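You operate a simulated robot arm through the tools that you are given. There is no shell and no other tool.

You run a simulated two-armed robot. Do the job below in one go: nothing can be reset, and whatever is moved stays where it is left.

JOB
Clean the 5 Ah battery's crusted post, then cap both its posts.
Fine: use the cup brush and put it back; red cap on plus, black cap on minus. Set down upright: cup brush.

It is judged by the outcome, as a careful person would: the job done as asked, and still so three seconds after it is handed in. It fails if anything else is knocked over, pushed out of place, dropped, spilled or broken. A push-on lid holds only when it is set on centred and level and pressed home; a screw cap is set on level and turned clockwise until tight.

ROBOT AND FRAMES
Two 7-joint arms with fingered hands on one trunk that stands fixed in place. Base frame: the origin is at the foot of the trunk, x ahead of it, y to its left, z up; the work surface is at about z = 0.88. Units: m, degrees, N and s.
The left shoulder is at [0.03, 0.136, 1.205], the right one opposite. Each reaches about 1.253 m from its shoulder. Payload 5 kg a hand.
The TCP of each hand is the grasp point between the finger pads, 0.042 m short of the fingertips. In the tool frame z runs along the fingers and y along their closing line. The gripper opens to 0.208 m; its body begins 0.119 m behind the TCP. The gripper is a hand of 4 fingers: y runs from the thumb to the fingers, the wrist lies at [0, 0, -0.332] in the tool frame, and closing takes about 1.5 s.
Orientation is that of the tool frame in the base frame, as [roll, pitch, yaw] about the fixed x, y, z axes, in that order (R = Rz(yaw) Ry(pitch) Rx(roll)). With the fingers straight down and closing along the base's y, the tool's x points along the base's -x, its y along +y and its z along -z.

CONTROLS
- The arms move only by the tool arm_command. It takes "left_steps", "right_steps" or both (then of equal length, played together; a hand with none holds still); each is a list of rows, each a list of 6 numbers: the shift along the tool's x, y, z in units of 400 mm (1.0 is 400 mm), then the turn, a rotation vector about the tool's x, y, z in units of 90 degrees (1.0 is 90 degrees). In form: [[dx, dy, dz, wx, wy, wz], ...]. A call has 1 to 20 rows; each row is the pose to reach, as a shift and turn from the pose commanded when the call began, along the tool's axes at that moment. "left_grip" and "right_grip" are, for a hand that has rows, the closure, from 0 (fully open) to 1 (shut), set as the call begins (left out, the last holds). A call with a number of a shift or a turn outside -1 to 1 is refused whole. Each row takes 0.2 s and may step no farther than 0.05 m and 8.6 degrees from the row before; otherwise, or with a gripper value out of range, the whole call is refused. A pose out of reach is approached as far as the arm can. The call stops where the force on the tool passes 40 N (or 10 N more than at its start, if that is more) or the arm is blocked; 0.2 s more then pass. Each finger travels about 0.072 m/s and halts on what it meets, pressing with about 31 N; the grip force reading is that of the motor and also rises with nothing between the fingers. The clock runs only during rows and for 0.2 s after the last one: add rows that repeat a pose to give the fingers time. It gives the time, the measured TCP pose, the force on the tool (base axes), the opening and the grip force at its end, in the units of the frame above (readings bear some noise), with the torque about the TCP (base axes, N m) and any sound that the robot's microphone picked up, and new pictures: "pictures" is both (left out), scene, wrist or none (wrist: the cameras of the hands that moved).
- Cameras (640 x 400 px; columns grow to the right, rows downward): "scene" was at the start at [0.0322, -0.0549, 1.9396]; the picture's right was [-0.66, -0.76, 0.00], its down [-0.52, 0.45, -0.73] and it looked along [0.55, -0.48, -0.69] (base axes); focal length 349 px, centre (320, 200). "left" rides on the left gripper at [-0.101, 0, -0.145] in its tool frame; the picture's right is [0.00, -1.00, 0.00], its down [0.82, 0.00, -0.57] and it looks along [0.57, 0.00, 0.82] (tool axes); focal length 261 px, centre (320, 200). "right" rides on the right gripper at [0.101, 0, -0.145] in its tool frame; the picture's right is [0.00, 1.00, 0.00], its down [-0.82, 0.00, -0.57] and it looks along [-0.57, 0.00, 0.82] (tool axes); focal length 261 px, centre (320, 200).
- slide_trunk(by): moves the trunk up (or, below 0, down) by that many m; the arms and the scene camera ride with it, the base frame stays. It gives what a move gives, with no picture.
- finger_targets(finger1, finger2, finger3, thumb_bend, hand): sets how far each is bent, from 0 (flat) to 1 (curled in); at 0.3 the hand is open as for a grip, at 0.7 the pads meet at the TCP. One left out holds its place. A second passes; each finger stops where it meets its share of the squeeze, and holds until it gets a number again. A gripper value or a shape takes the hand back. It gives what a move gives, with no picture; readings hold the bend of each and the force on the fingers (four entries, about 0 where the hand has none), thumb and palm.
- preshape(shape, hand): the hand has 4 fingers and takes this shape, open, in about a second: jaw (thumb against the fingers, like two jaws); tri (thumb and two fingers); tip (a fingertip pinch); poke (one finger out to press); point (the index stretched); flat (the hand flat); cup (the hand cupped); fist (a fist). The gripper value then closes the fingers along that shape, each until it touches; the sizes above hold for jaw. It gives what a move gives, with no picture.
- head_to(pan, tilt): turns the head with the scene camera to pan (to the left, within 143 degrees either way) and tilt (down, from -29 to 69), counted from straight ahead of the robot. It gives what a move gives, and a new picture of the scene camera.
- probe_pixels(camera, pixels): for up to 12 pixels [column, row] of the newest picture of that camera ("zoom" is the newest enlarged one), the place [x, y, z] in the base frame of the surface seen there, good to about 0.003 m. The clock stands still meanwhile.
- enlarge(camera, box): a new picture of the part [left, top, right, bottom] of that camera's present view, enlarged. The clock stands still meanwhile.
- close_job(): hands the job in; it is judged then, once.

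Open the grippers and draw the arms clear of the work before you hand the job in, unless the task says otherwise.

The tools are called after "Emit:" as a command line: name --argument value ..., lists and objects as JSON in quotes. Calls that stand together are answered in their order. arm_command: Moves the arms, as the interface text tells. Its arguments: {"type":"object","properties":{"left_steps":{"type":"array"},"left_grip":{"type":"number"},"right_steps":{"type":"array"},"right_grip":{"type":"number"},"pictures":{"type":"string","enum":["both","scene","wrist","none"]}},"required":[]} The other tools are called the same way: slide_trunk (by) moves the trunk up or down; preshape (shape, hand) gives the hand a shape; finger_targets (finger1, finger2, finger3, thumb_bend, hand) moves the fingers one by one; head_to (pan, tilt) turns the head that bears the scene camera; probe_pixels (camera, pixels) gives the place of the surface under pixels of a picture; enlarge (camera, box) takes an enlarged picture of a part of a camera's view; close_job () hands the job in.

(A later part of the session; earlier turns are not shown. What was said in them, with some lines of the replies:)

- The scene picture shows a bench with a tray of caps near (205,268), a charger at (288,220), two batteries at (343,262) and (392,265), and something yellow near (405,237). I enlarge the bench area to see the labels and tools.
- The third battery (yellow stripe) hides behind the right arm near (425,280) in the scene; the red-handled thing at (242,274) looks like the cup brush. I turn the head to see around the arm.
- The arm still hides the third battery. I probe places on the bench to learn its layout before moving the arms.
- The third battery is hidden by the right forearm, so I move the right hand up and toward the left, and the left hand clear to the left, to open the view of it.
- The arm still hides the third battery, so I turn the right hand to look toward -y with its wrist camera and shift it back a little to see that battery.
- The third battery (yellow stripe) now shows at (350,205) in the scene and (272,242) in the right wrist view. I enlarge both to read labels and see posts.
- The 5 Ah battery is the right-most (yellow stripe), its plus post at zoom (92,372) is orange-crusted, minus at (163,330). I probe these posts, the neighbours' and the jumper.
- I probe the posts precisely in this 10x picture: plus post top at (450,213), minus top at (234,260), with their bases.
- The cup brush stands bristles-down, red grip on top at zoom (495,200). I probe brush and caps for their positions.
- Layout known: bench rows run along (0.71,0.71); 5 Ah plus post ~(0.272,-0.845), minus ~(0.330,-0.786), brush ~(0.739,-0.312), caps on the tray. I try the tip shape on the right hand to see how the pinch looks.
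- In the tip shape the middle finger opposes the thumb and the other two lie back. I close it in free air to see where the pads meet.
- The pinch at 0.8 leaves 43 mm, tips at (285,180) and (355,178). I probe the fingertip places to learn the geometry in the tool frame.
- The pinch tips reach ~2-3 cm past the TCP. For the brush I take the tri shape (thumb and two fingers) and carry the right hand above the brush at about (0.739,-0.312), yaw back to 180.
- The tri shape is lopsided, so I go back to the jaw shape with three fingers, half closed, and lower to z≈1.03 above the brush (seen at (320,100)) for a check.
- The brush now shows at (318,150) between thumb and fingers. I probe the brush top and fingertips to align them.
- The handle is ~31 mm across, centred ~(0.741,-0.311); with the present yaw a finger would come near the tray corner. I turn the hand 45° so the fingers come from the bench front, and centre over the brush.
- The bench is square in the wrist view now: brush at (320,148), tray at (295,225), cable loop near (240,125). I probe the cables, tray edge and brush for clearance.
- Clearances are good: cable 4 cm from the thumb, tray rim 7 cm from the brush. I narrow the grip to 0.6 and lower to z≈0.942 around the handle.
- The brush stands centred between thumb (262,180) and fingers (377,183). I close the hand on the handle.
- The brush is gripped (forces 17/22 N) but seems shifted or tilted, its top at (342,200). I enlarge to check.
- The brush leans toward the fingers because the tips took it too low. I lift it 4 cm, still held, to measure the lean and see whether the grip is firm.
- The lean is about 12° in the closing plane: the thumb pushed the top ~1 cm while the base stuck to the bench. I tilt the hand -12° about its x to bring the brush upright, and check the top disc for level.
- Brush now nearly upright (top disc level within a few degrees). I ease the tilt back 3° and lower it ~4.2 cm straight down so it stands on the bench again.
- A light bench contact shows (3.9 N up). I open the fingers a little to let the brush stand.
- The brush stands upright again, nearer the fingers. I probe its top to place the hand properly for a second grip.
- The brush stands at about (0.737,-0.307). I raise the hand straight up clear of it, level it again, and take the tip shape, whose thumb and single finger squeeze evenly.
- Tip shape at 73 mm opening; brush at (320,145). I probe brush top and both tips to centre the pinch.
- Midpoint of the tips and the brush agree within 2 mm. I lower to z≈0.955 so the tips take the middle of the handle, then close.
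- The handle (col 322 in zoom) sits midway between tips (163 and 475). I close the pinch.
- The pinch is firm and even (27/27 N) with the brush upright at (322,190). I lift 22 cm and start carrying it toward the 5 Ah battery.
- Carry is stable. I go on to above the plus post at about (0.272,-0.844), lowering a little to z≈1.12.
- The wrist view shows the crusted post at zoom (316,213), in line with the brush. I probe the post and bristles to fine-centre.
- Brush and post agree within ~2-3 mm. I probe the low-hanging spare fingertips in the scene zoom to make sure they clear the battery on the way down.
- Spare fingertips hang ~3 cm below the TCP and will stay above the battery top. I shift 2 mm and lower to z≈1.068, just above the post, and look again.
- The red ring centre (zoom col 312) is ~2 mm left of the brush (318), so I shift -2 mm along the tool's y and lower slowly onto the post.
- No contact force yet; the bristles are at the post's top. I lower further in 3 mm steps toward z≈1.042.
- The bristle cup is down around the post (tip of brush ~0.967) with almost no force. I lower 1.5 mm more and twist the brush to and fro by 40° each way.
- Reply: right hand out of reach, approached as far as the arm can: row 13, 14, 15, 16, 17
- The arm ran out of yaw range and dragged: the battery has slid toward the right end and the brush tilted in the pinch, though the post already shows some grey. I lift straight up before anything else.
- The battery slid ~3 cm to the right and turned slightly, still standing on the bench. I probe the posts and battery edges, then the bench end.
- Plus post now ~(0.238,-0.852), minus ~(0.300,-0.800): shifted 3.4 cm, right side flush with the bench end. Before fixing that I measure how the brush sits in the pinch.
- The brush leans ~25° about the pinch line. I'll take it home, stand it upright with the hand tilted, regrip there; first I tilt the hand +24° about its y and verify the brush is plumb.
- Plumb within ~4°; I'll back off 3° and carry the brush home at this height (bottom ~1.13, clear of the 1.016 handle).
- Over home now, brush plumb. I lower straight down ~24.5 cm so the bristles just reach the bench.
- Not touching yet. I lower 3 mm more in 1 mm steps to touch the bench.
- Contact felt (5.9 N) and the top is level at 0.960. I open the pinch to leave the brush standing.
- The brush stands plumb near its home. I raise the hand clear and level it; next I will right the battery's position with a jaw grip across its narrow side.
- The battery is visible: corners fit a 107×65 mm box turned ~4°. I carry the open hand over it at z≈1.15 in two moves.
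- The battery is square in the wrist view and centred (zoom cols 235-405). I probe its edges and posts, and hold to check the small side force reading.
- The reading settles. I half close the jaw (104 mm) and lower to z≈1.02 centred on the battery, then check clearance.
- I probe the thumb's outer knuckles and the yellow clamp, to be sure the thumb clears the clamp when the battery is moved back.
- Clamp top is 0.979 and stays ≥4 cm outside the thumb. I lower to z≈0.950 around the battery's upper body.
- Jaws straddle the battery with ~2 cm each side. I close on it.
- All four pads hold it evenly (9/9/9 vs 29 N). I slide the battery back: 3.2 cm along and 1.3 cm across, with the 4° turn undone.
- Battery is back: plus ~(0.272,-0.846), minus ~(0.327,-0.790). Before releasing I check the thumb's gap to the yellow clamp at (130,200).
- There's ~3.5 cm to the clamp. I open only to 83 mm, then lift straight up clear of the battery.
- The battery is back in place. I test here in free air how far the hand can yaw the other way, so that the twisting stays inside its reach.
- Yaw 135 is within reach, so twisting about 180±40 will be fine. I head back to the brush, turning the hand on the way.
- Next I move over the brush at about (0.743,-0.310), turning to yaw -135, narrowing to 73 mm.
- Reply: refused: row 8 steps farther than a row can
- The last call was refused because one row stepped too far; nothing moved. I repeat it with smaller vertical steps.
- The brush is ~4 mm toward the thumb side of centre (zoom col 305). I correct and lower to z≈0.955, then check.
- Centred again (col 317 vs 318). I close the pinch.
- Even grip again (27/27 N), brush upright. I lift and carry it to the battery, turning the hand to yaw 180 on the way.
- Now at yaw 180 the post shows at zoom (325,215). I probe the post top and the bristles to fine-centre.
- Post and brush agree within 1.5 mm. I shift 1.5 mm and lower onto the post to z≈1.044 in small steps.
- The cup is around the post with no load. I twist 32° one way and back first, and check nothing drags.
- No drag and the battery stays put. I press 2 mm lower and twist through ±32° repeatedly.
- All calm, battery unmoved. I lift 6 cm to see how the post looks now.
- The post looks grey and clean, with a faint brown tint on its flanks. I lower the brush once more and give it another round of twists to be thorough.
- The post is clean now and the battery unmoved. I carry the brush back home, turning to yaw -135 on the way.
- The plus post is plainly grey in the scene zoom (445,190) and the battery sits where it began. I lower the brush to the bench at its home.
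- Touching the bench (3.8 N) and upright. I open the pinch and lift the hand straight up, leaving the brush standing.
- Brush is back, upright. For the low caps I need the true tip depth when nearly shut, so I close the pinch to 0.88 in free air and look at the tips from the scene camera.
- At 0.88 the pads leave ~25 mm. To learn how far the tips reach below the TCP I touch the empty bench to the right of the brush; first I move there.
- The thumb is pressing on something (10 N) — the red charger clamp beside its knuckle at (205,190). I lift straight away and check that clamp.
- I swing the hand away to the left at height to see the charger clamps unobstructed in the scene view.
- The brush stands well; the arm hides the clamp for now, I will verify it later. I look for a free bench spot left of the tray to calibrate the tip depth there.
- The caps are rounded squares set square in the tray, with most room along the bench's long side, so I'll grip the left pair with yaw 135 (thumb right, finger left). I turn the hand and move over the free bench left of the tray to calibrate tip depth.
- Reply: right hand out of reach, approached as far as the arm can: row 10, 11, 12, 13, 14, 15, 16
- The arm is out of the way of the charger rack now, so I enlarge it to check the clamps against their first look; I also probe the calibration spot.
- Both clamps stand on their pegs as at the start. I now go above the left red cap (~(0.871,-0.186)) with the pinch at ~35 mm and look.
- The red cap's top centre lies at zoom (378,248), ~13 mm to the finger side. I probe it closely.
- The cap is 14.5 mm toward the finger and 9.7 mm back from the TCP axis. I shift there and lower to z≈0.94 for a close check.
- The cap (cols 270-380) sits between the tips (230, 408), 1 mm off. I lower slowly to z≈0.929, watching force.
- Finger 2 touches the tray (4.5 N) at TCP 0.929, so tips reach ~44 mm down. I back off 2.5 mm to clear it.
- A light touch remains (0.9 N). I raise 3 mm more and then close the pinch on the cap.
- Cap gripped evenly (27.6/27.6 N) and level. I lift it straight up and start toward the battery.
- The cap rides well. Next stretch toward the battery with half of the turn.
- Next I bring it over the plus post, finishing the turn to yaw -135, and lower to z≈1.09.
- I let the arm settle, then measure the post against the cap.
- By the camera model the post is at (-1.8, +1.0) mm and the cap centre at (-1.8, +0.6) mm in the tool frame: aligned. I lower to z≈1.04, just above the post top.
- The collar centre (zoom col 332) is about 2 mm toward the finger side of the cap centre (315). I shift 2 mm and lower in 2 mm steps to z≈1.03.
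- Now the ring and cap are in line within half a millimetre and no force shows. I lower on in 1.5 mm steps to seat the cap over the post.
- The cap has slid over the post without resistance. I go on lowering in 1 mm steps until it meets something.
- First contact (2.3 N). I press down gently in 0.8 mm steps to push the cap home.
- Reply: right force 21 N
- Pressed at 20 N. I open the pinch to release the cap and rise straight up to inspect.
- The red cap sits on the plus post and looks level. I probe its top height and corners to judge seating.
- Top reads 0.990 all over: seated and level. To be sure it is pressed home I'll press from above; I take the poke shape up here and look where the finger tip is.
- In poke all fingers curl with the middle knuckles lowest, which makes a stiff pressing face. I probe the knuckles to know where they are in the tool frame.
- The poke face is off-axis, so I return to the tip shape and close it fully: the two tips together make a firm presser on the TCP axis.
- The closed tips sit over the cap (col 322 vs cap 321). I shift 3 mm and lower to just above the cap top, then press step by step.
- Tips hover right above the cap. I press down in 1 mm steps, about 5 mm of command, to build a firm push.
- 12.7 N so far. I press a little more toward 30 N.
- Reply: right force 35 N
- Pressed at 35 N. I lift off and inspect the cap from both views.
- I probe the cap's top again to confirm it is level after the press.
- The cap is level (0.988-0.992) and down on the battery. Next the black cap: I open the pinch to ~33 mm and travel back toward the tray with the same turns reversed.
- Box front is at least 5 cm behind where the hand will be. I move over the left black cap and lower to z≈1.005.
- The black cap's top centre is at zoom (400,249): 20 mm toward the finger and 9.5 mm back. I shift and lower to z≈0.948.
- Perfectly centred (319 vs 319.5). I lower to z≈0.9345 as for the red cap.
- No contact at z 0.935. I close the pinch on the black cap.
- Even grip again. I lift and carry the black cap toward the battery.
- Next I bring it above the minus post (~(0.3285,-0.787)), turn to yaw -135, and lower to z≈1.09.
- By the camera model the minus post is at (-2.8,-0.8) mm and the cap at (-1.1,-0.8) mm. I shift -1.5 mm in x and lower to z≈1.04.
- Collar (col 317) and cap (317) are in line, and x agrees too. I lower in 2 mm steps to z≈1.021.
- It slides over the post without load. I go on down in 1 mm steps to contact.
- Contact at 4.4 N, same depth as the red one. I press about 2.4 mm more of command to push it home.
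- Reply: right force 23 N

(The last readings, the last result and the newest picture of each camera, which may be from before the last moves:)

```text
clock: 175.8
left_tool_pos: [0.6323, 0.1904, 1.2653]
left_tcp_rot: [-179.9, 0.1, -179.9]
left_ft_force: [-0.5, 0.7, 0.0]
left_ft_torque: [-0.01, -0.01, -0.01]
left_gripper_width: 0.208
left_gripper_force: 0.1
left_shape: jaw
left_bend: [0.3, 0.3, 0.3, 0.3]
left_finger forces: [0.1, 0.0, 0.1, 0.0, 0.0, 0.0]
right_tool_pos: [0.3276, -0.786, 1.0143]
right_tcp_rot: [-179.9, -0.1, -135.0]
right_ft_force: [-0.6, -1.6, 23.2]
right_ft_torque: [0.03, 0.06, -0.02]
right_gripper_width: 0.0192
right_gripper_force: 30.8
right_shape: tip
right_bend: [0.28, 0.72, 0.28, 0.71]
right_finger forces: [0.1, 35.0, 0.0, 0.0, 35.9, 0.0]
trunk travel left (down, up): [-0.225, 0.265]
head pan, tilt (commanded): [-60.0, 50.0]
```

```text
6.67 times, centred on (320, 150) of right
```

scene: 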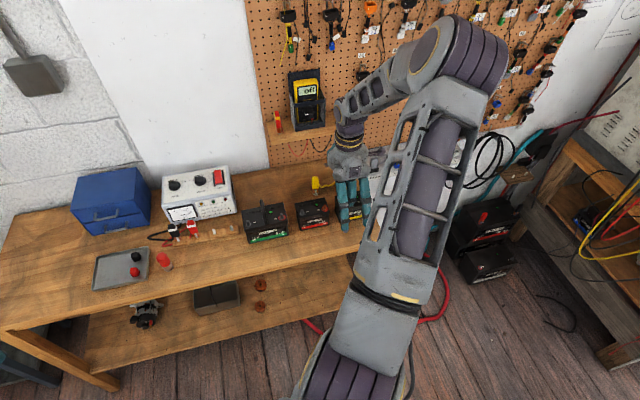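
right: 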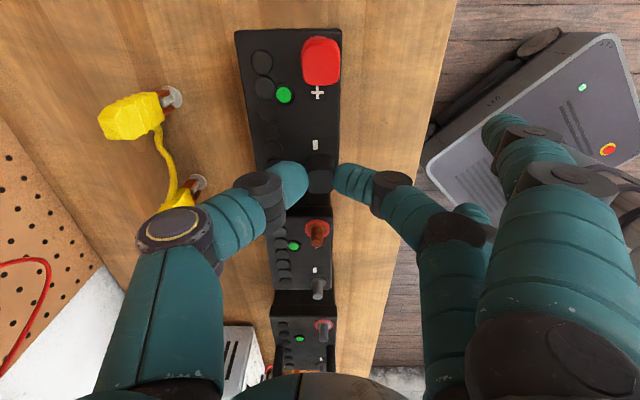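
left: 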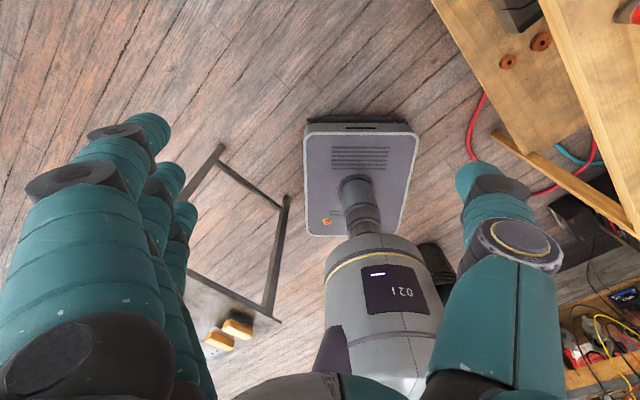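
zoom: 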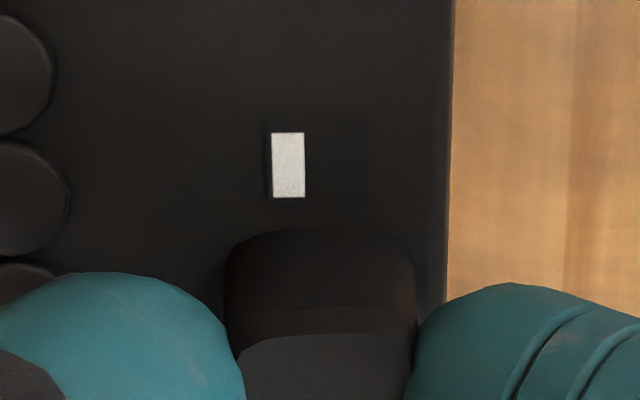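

Pressed at 23 N. I release and rise to inspect.

Emit:
arm_command --right_steps '[[0, 0, -0.004, 0, 0, 0], [0, 0, -0.006, 0, 0, 0], [0, 0, -0.006, 0, 0, 0], [0, 0, -0.006, 0, 0, 0]]' --right_grip 0.82 --pictures "none"

Emit:
arm_command --right_steps '[[0, 0, -0.03, 0, 0, 0], [0, 0, -0.08, 0, 0, 0], [0, 0, -0.16, 0, 0, 0], [0, 0, -0.22, 0, 0, 0], [0, 0, -0.22, 0, 0, 0]]' --pictures "none"

Emit:
arm_command --right_steps '[[0, 0, 0, 0, 0, 0], [0, 0, 0, 0, 0, 0], [0, 0, 0, 0, 0, 0], [0, 0, 0, 0, 0, 0]]' --right_grip 1.0 --pictures "both"

Emit:
enlarge --camera "right" --box '[240, 70, 400, 170]'

Emit:
probe_pixels --camera "zoom" --pixels '[[320, 250], [300, 240], [345, 240], [300, 280], [345, 280], [320, 262]]'

```text
clock: 176.8
left_tool_pos: [0.6327, 0.1898, 1.2654]
left_tcp_rot: [180.0, 0.0, -179.9]
left_ft_force: [-0.6, 0.1, -0.1]
left_ft_torque: [0.01, -0.03, -0.05]
left_gripper_width: 0.208
left_gripper_force: 0.0
left_shape: jaw
left_bend: [0.3, 0.3, 0.3, 0.3]
left_finger forces: [0.0, 0.0, 0.1, 0.0, 0.1, 0.1]
right_tool_pos: [0.3277, -0.7872, 1.0139]
right_tcp_rot: [-180.0, 0.0, -135.0]
right_ft_force: [-0.2, -0.5, 0.4]
right_ft_torque: [0.0, -0.01, -0.05]
right_gripper_width: 0.0367
right_gripper_force: 0.1
right_shape: tip
right_bend: [0.06, 0.73, 0.06, 0.7]
right_finger forces: [0.0, 0.1, 0.1, 0.0, 0.0, 0.0]
trunk travel left (down, up): [-0.225, 0.265]
head pan, tilt (commanded): [-60.0, 50.0]
```

```text
clock: 178.0
left_tool_pos: [0.6319, 0.1896, 1.2657]
left_tcp_rot: [-180.0, 0.0, -180.0]
left_ft_force: [0.3, -0.3, 0.0]
left_ft_torque: [0.02, 0.01, 0.01]
left_gripper_width: 0.2079
left_gripper_force: 0.0
left_shape: jaw
left_bend: [0.3, 0.3, 0.3, 0.3]
left_finger forces: [0.0, 0.1, 0.0, 0.0, 0.1, 0.0]
right_tool_pos: [0.3296, -0.7877, 1.1025]
right_tcp_rot: [179.9, 0.0, -135.1]
right_ft_force: [0.5, -0.2, -0.5]
right_ft_torque: [0.02, 0.01, -0.02]
right_gripper_width: 0.0374
right_gripper_force: 0.1
right_shape: tip
right_bend: [0.05, 0.73, 0.05, 0.7]
right_finger forces: [0.1, 0.1, 0.1, 0.1, 0.0, 0.0]
trunk travel left (down, up): [-0.225, 0.265]
head pan, tilt (commanded): [-60.0, 50.0]
```

```text
clock: 179.0
left_tool_pos: [0.6327, 0.1901, 1.2659]
left_tcp_rot: [-180.0, 0.1, -180.0]
left_ft_force: [-0.1, -0.9, -1.0]
left_ft_torque: [-0.02, -0.01, 0.04]
left_gripper_width: 0.2079
left_gripper_force: 0.0
left_shape: jaw
left_bend: [0.3, 0.3, 0.3, 0.3]
left_finger forces: [0.0, 0.0, 0.0, 0.0, 0.0, 0.0]
right_tool_pos: [0.3288, -0.788, 1.1021]
right_tcp_rot: [-180.0, -0.1, -135.0]
right_ft_force: [-0.1, 0.1, -0.1]
right_ft_torque: [-0.02, 0.03, -0.01]
right_gripper_width: 0.0
right_gripper_force: 30.8
right_shape: tip
right_bend: [0.26, 0.7, 0.26, 0.7]
right_finger forces: [0.0, 0.0, 0.0, 0.0, 0.0, 0.1]
trunk travel left (down, up): [-0.225, 0.265]
head pan, tilt (commanded): [-60.0, 50.0]
```

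scene: 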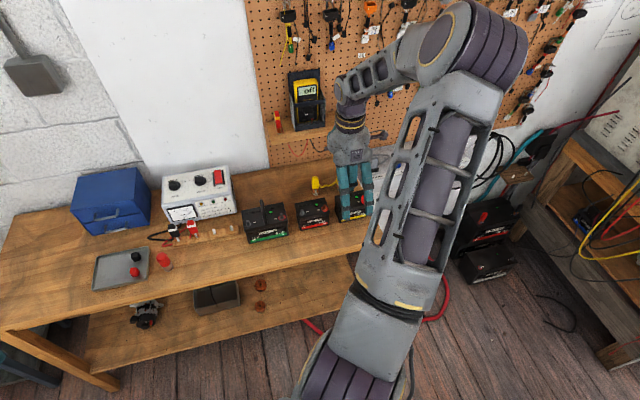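
right: 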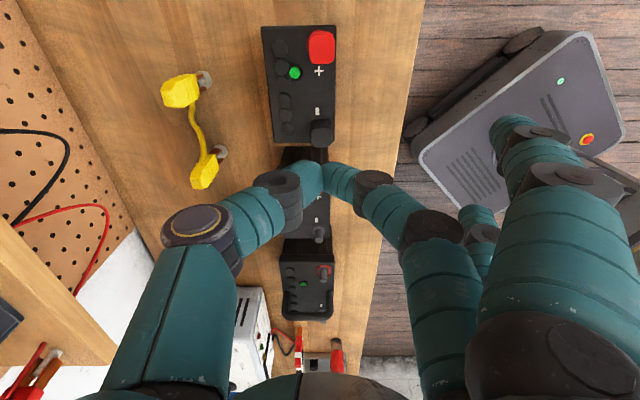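

```text
4.00 times, centred on (320, 120) of right
```

zoom: 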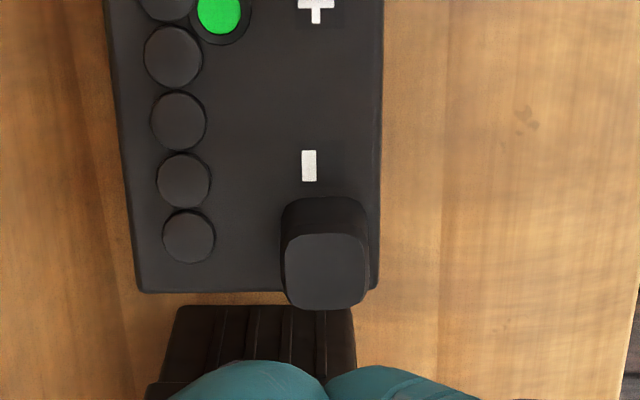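

```text
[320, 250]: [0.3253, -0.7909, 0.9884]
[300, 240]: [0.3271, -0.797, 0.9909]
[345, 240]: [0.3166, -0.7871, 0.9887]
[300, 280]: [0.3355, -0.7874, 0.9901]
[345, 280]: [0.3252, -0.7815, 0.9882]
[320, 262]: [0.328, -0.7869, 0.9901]
```

Black cap is level at 0.990. I lower the closed tips onto it as before.

Emit:
arm_command --right_steps '[[-0.0025, 0, 0.05, 0, 0, 0], [-0.0025, 0, 0.1, 0, 0, 0], [-0.0025, 0, 0.145, 0, 0, 0], [-0.0025, 0, 0.155, 0, 0, 0], [-0.0025, 0, 0.16, 0, 0, 0], [-0.0025, 0, 0.165, 0, 0, 0], [-0.0025, 0, 0.1675, 0, 0, 0], [-0.0025, 0, 0.17, 0, 0, 0], [-0.0025, 0, 0.17, 0, 0, 0]]' --pictures "wrist"

Emit:
enlarge --camera "right" --box '[240, 110, 400, 210]'

```text
clock: 181.0
left_tool_pos: [0.6334, 0.1882, 1.2657]
left_tcp_rot: [180.0, 0.0, 180.0]
left_ft_force: [-0.7, -0.4, -0.2]
left_ft_torque: [-0.03, 0.01, 0.0]
left_gripper_width: 0.208
left_gripper_force: 0.1
left_shape: jaw
left_bend: [0.3, 0.3, 0.3, 0.3]
left_finger forces: [0.1, 0.0, 0.0, 0.1, 0.0, 0.1]
right_tool_pos: [0.3281, -0.786, 1.0349]
right_tcp_rot: [-180.0, 0.0, -135.1]
right_ft_force: [0.4, 0.6, 0.0]
right_ft_torque: [0.0, 0.01, 0.0]
right_gripper_width: 0.0
right_gripper_force: 31.0
right_shape: tip
right_bend: [0.28, 0.7, 0.28, 0.7]
right_finger forces: [0.0, 0.0, 0.1, 0.0, 0.1, 0.1]
trunk travel left (down, up): [-0.225, 0.265]
head pan, tilt (commanded): [-60.0, 50.0]
```

right: 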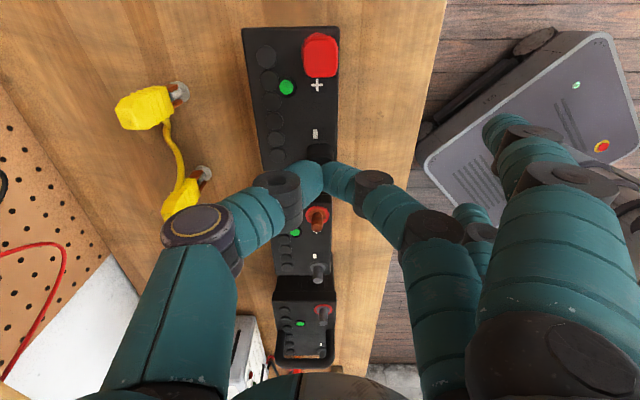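

```text
4.00 times, centred on (320, 160) of right
```

zoom: 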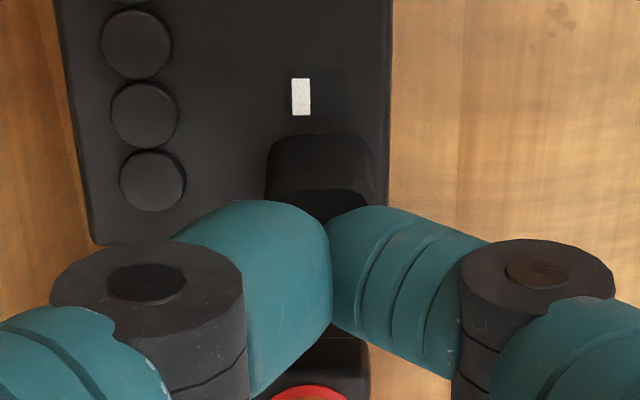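

The tips hover over the black cap's middle. I press down stepwise toward 30 N.

Emit:
arm_command --right_steps '[[0, -0.002, 0.0025, 0, 0, 0], [0, -0.002, 0.005, 0, 0, 0], [0, -0.002, 0.0075, 0, 0, 0], [0, -0.002, 0.01, 0, 0, 0], [0, -0.002, 0.01, 0, 0, 0]]' --pictures "none"

```text
clock: 182.2
left_tool_pos: [0.6318, 0.1916, 1.2668]
left_tcp_rot: [-179.9, 0.0, 180.0]
left_ft_force: [0.9, -0.2, 0.0]
left_ft_torque: [0.0, -0.04, 0.03]
left_gripper_width: 0.208
left_gripper_force: 0.1
left_shape: jaw
left_bend: [0.3, 0.3, 0.3, 0.3]
left_finger forces: [0.0, 0.0, 0.0, 0.0, 0.1, 0.0]
right_tool_pos: [0.3288, -0.7857, 1.0333]
right_tcp_rot: [-179.9, 0.0, -134.9]
right_ft_force: [-6.3, 2.1, 26.6]
right_ft_torque: [0.21, 0.37, 0.05]
right_gripper_width: 0.0
right_gripper_force: 31.1
right_shape: tip
right_bend: [0.28, 0.7, 0.28, 0.7]
right_finger forces: [0.0, 0.0, 0.0, 0.0, 0.0, 0.1]
trunk travel left (down, up): [-0.225, 0.265]
head pan, tilt (commanded): [-60.0, 50.0]
```

26.6 N pressed. I lift off and look at the result, moving the hand well away so the scene camera sees the battery.

Emit:
arm_command --right_steps '[[0, 0, -0.03, 0, 0, 0], [0, 0, -0.12, 0, 0, 0], [0, 0, -0.22, 0, 0, 0], [0, 0, -0.33, 0, 0, 0], [-0.1, 0, -0.36, 0, 0, 0.05], [-0.2, 0, -0.36, 0, 0, 0.1], [-0.3, 0, -0.36, 0, 0, 0.15], [-0.4, 0, -0.36, 0, 0, 0.2], [-0.5, 0.02, -0.36, 0, 0, 0.25], [-0.6, 0.04, -0.36, 0, 0, 0.3], [-0.7, 0.06, -0.36, 0, 0, 0.35], [-0.8, 0.08, -0.36, 0, 0, 0.4], [-0.8, 0.08, -0.36, 0, 0, 0.4]]' --pictures "both"

Emit:
enlarge --camera "scene" --box '[320, 180, 384, 220]'

```text
clock: 185.0
left_tool_pos: [0.6321, 0.1878, 1.2655]
left_tcp_rot: [-180.0, 0.0, 179.9]
left_ft_force: [-0.9, -0.4, 0.7]
left_ft_torque: [0.05, -0.04, -0.02]
left_gripper_width: 0.2075
left_gripper_force: 0.1
left_shape: jaw
left_bend: [0.3, 0.3, 0.3, 0.3]
left_finger forces: [0.1, 0.0, 0.0, 0.0, 0.0, 0.0]
right_tool_pos: [0.5302, -0.5375, 1.1766]
right_tcp_rot: [-180.0, 0.0, -171.0]
right_ft_force: [-0.8, -0.3, 1.1]
right_ft_torque: [0.1, -0.08, 0.0]
right_gripper_width: 0.0001
right_gripper_force: 31.3
right_shape: tip
right_bend: [0.28, 0.7, 0.28, 0.7]
right_finger forces: [0.0, 0.0, 0.1, 0.0, 0.0, 0.0]
trunk travel left (down, up): [-0.225, 0.265]
head pan, tilt (commanded): [-60.0, 50.0]
```

scene: 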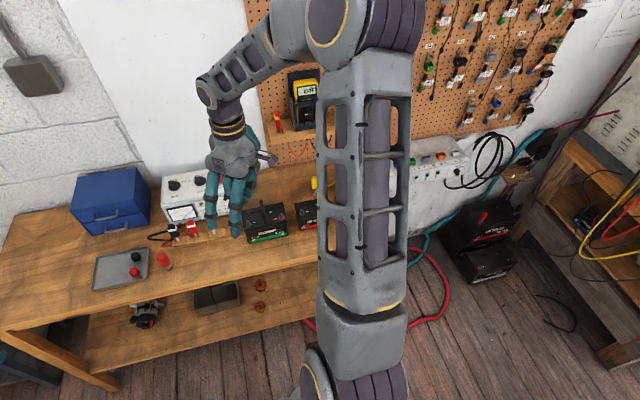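
right: 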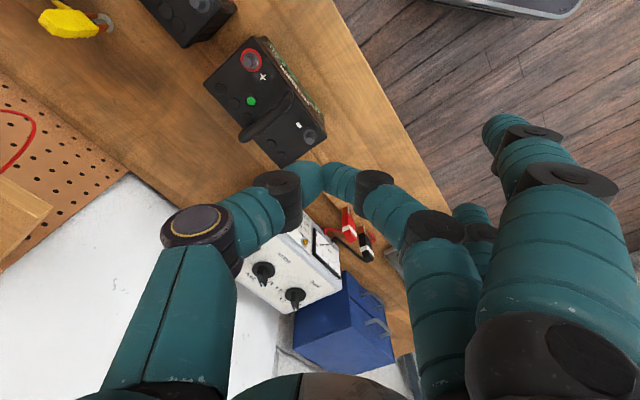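

```text
10.00 times, centred on (352, 200) of scene
```

zoom: 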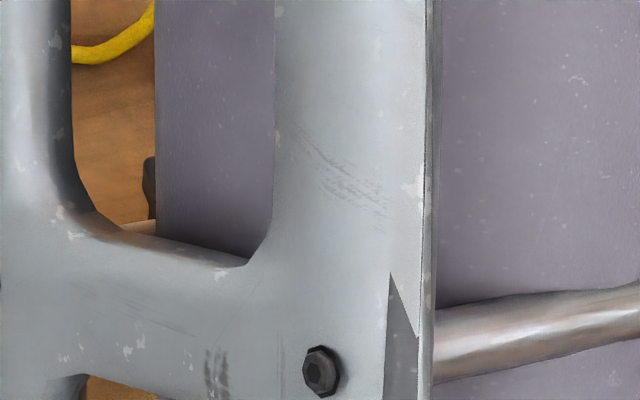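

The arm hides the battery; I move the hand on toward the left, raised, opening the fingers, to clear the view.

Emit:
arm_command --right_steps '[[-0.0835, 0.0743, -0.02, 0, 0, 0], [-0.167, 0.1487, -0.04, 0, 0, 0], [-0.2505, 0.223, -0.06, 0, 0, 0], [-0.334, 0.2973, -0.08, 0, 0, 0], [-0.4175, 0.3717, -0.1, 0, 0, 0], [-0.501, 0.446, -0.12, 0, 0, 0], [-0.501, 0.446, -0.12, 0, 0, 0], [-0.501, 0.446, -0.12, 0, 0, 0]]' --right_grip 0.3 --pictures "both"

Emit:
enlarge --camera "scene" --box '[320, 180, 384, 220]'

Emit:
enlarge --camera "scene" --box '[340, 185, 372, 205]'

```text
clock: 186.8
left_tool_pos: [0.6334, 0.1908, 1.2645]
left_tcp_rot: [180.0, 0.2, -180.0]
left_ft_force: [0.3, 0.3, 0.0]
left_ft_torque: [-0.07, 0.05, 0.0]
left_gripper_width: 0.2082
left_gripper_force: 0.0
left_shape: jaw
left_bend: [0.3, 0.3, 0.3, 0.3]
left_finger forces: [0.0, 0.0, 0.0, 0.0, 0.0, 0.1]
right_tool_pos: [0.7057, -0.3279, 1.2215]
right_tcp_rot: [-179.8, -0.1, -170.9]
right_ft_force: [0.2, 0.7, -0.3]
right_ft_torque: [-0.06, 0.06, -0.01]
right_gripper_width: 0.1453
right_gripper_force: 0.2
right_shape: tip
right_bend: [0.05, 0.28, 0.05, 0.57]
right_finger forces: [0.0, 0.0, 0.0, 0.0, 0.0, 0.0]
trunk travel left (down, up): [-0.225, 0.265]
head pan, tilt (commanded): [-60.0, 50.0]
```

scene: 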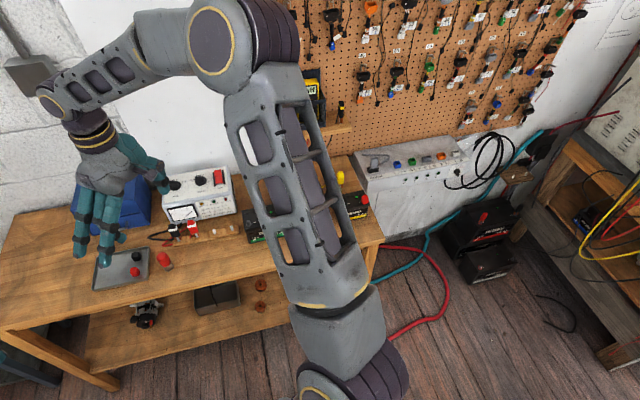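
right: 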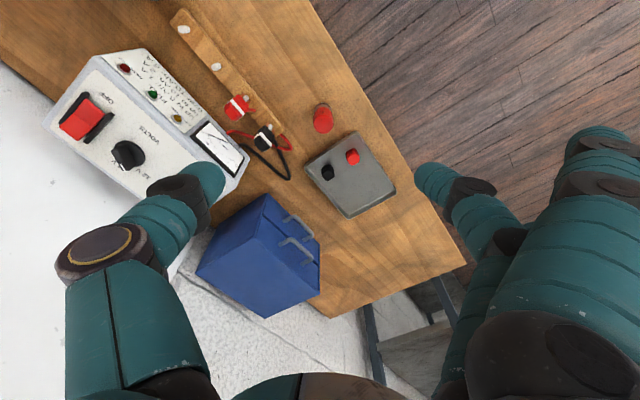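

```text
10.00 times, centred on (352, 200) of scene
```

zoom: 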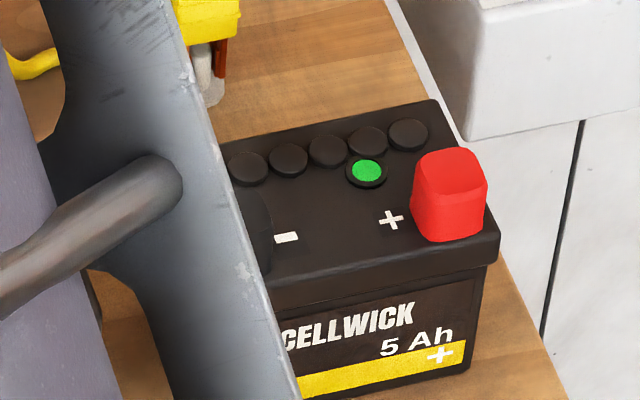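

```text
16.00 times, centred on (356, 195) of scene
```

zoom: 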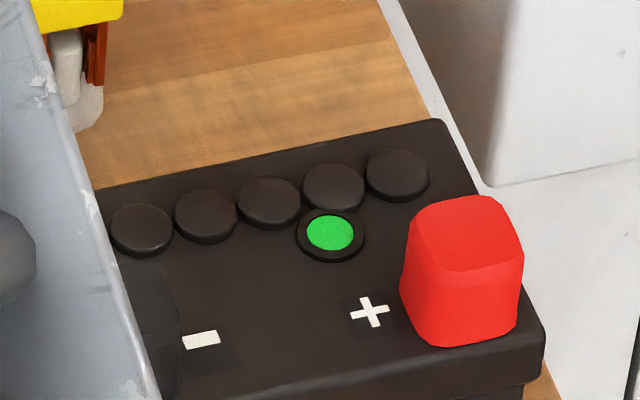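

The red cap stands upright; the arm still covers the black one. I draw the right hand back to a spot in front of the bench (over the floor), which earlier left the battery in view.

Emit:
arm_command --right_steps '[[0.0734, -0.0067, -0.01, 0, 0, 0.0878], [0.1468, -0.0133, -0.02, 0, 0, 0.1756], [0.2202, -0.02, -0.03, 0, 0, 0.2634], [0.2936, -0.0266, -0.04, 0, 0, 0.3512], [0.367, -0.0333, -0.05, 0, 0, 0.439], [0.4404, -0.0399, -0.06, 0, 0, 0.5268], [0.5138, -0.0466, -0.07, 0, 0, 0.6146], [0.5872, -0.0532, -0.08, 0, 0, 0.7024], [0.6606, -0.0599, -0.09, 0, 0, 0.7902], [0.734, -0.0665, -0.1, 0, 0, 0.878], [0.734, -0.0665, -0.1, 0, 0, 0.878]]' --right_grip 0.2 --pictures "both"

Emit:
enlarge --camera "scene" --box '[310, 175, 390, 225]'

Emit:
enlarge --camera "scene" --box '[80, 210, 240, 310]'

```text
clock: 189.2
left_tool_pos: [0.6342, 0.1898, 1.2638]
left_tcp_rot: [-180.0, -0.1, 180.0]
left_ft_force: [0.6, 0.7, 0.6]
left_ft_torque: [0.0, 0.07, 0.04]
left_gripper_width: 0.2079
left_gripper_force: 0.1
left_shape: jaw
left_bend: [0.3, 0.3, 0.3, 0.3]
left_finger forces: [0.0, 0.0, 0.0, 0.0, 0.0, 0.1]
right_tool_pos: [0.4164, -0.4029, 1.2611]
right_tcp_rot: [180.0, 0.0, 109.9]
right_ft_force: [1.4, 0.0, -0.3]
right_ft_torque: [-0.02, 0.12, 0.01]
right_gripper_width: 0.1663
right_gripper_force: 0.0
right_shape: tip
right_bend: [0.05, 0.26, 0.05, 0.44]
right_finger forces: [0.0, 0.0, 0.0, 0.0, 0.0, 0.0]
trunk travel left (down, up): [-0.225, 0.265]
head pan, tilt (commanded): [-60.0, 50.0]
```

scene: 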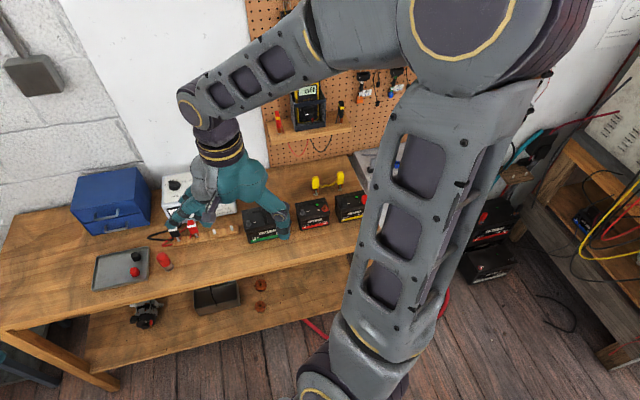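
right: 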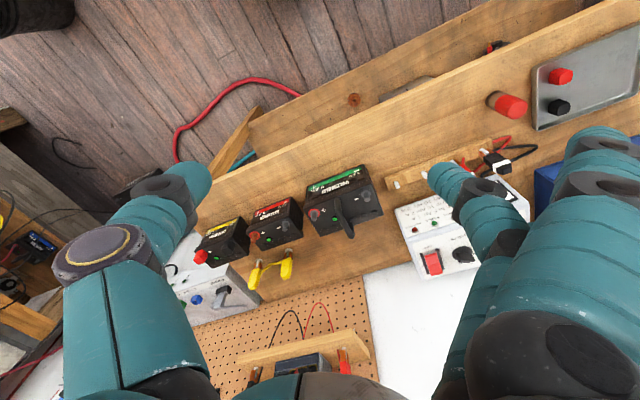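

```text
8.00 times, centred on (350, 200) of scene
```

zoom: 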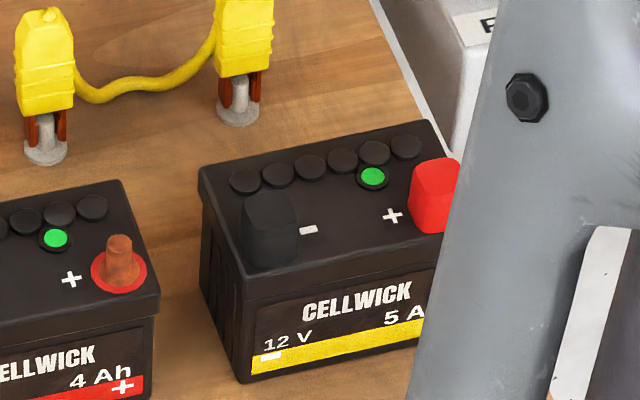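

```text
4.00 times, centred on (160, 260) of scene
```

zoom: 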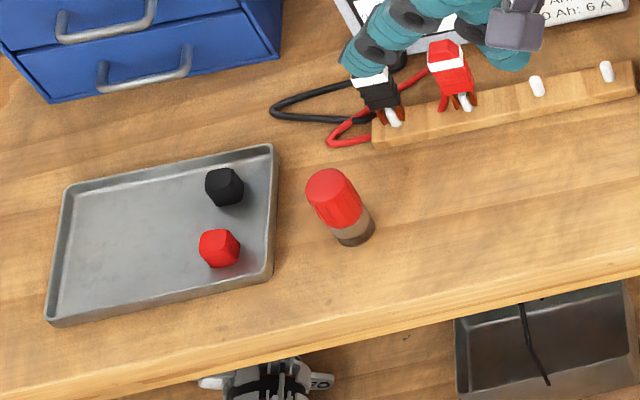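

Both caps are on, the brush stands by the tray, and the tray with its two spare caps hasn't moved. I probe the black cap's top and the brush's place as a final check.

Emit:
probe_pixels --camera "zoom" --pixels '[[332, 183], [320, 190], [345, 180], [340, 235], [355, 240]]'

Emit:
enlarge --camera "scene" --box '[332, 190, 364, 210]'

Emit:
probe_pixels --camera "zoom" --pixels '[[200, 170], [160, 165], [235, 165], [200, 150], [200, 195], [190, 250], [160, 270], [230, 260]]'

```text
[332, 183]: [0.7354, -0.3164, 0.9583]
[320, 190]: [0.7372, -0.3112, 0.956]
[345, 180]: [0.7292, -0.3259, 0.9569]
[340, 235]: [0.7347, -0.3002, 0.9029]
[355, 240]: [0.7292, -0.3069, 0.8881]
```

```text
16.00 times, centred on (348, 200) of scene
```

zoom: 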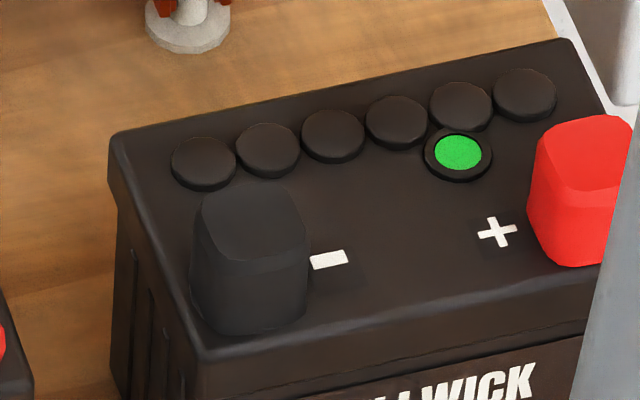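

```text
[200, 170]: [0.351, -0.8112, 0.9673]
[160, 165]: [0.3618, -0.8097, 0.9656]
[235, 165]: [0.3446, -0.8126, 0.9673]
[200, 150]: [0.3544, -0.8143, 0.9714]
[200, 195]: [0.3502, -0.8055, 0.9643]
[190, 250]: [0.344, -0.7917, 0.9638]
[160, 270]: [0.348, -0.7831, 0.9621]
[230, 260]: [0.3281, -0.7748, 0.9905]
```

I probe the black cap's top proper: it spans about (205-305,190-260) in this zoom.

Emit:
probe_pixels --camera "zoom" --pixels '[[250, 220], [220, 215], [285, 215], [250, 198], [255, 245], [230, 240], [290, 240], [250, 290], [215, 320], [290, 320], [575, 150], [575, 180]]'

```text
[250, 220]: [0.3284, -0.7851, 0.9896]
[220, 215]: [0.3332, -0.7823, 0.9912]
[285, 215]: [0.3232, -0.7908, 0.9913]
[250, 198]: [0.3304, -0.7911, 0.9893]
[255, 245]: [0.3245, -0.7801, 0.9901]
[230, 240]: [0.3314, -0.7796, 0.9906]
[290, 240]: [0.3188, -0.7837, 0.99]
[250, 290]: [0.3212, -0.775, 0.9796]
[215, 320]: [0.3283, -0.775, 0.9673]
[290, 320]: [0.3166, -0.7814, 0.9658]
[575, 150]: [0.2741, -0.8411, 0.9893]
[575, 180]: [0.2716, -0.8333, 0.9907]
```

Both cap tops read 0.990 and level. I draw the right hand further back from the bench and open it fully.

Emit:
arm_command --right_steps '[[0.075, -0.035, 0, 0, 0, 0], [0.15, -0.07, 0, 0, 0, 0], [0.224, -0.105, 0, 0, 0, 0], [0.224, -0.105, 0, 0, 0, 0]]' --pictures "none"

Emit:
preshape --hand "right" --shape "jaw"

Emit:
head_to --pan -50 --tilt 47

```text
clock: 190.2
left_tool_pos: [0.6339, 0.1886, 1.2654]
left_tcp_rot: [-180.0, 0.0, -179.9]
left_ft_force: [1.1, 0.6, -0.6]
left_ft_torque: [0.06, 0.07, 0.04]
left_gripper_width: 0.2078
left_gripper_force: 0.0
left_shape: jaw
left_bend: [0.3, 0.3, 0.3, 0.3]
left_finger forces: [0.0, 0.0, 0.0, 0.0, 0.0, 0.0]
right_tool_pos: [0.3466, -0.3328, 1.2626]
right_tcp_rot: [-180.0, 0.1, 110.1]
right_ft_force: [0.6, -0.5, 0.3]
right_ft_torque: [0.07, 0.08, -0.03]
right_gripper_width: 0.1658
right_gripper_force: 0.0
right_shape: tip
right_bend: [0.05, 0.26, 0.05, 0.44]
right_finger forces: [0.0, 0.0, 0.0, 0.1, 0.0, 0.0]
trunk travel left (down, up): [-0.225, 0.265]
head pan, tilt (commanded): [-60.0, 50.0]
```

```text
clock: 191.1
left_tool_pos: [0.6336, 0.1903, 1.2646]
left_tcp_rot: [-179.9, 0.1, -180.0]
left_ft_force: [0.1, -0.3, -0.1]
left_ft_torque: [0.01, 0.02, 0.01]
left_gripper_width: 0.2077
left_gripper_force: 0.2
left_shape: jaw
left_bend: [0.3, 0.3, 0.3, 0.3]
left_finger forces: [0.1, 0.1, 0.0, 0.0, 0.0, 0.0]
right_tool_pos: [0.3453, -0.3326, 1.2629]
right_tcp_rot: [-179.9, 0.0, 110.0]
right_ft_force: [0.3, -0.2, -0.4]
right_ft_torque: [0.0, 0.0, -0.03]
right_gripper_width: 0.208
right_gripper_force: 0.0
right_shape: jaw
right_bend: [0.3, 0.3, 0.3, 0.3]
right_finger forces: [0.1, 0.1, 0.1, 0.0, 0.0, 0.0]
trunk travel left (down, up): [-0.225, 0.265]
head pan, tilt (commanded): [-60.0, 50.0]
```

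```text
clock: 191.8
left_tool_pos: [0.6323, 0.1897, 1.2653]
left_tcp_rot: [-180.0, -0.1, -180.0]
left_ft_force: [-0.1, -0.2, 0.3]
left_ft_torque: [0.04, -0.02, 0.0]
left_gripper_width: 0.2078
left_gripper_force: 0.1
left_shape: jaw
left_bend: [0.3, 0.3, 0.3, 0.3]
left_finger forces: [0.0, 0.0, 0.0, 0.1, 0.1, 0.0]
right_tool_pos: [0.3463, -0.332, 1.2623]
right_tcp_rot: [-179.9, 0.0, 110.1]
right_ft_force: [-0.1, 0.5, -0.6]
right_ft_torque: [0.03, -0.01, -0.01]
right_gripper_width: 0.208
right_gripper_force: 0.0
right_shape: jaw
right_bend: [0.3, 0.3, 0.3, 0.3]
right_finger forces: [0.0, 0.1, 0.0, 0.0, 0.0, 0.0]
trunk travel left (down, up): [-0.225, 0.265]
head pan, tilt (commanded): [-50.0, 47.0]
```

scene: 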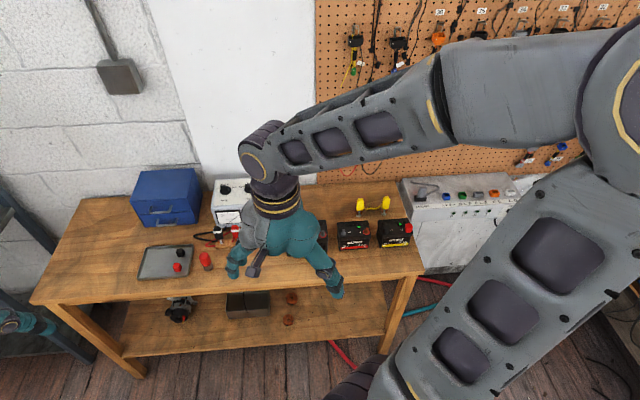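

I take one last close look at the battery and the brush from this view before handing in.

Emit:
enlarge --camera "scene" --box '[320, 190, 432, 260]'

Emit:
enlarge --camera "scene" --box '[120, 210, 248, 290]'

```text
5.71 times, centred on (376, 225) of scene
```

zoom: 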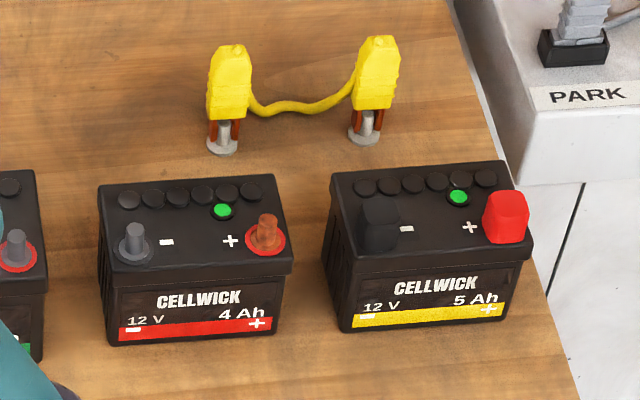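

```text
5.00 times, centred on (184, 250) of scene
```

zoom: 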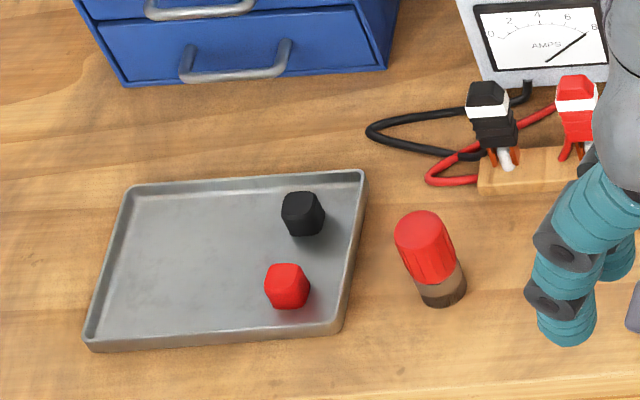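

The red cap is on plus and the black cap on minus of the 5 Ah battery. The brush stands upright at its place, everything else is in order, and both hands are open and clear, so I hand the job in.

Emit:
close_job

```text
The job is handed in.
```

The 5 Ah battery's crusted plus post is clean, and both posts are capped: red on plus, black on minus. I've handed the job in.

- **Cleaning:** I twisted the cup brush over the plus post until it showed plain grey.
- **Caps:** I pressed each cap on by its sides, then again from above (about 35 N on red, 27 N on black). Both tops sit level at the same height. I heard no click from either, so I judged them home by height and force alone.
- **Brush:** It stands upright beside the tray, within about 6 mm of where it started.

Two things went wrong along the way:

- **Battery slid:** On the first scrub the right arm ran out of turning range and dragged the 5 Ah battery about 3.4 cm toward the end of the bench. I gripped it and slid it back to within about 4 mm of its old place. I then cleaned again within a safe range.
- **Charger clamp bumped:** The thumb pressed on the red charger clamp at about 10 N while I was gauging finger depth on the bench. The clamp is still on its peg and looks as it did at the start.

The 4 Ah battery's rusty post and the two spare caps were left alone. Both hands are open and clear of the bench.
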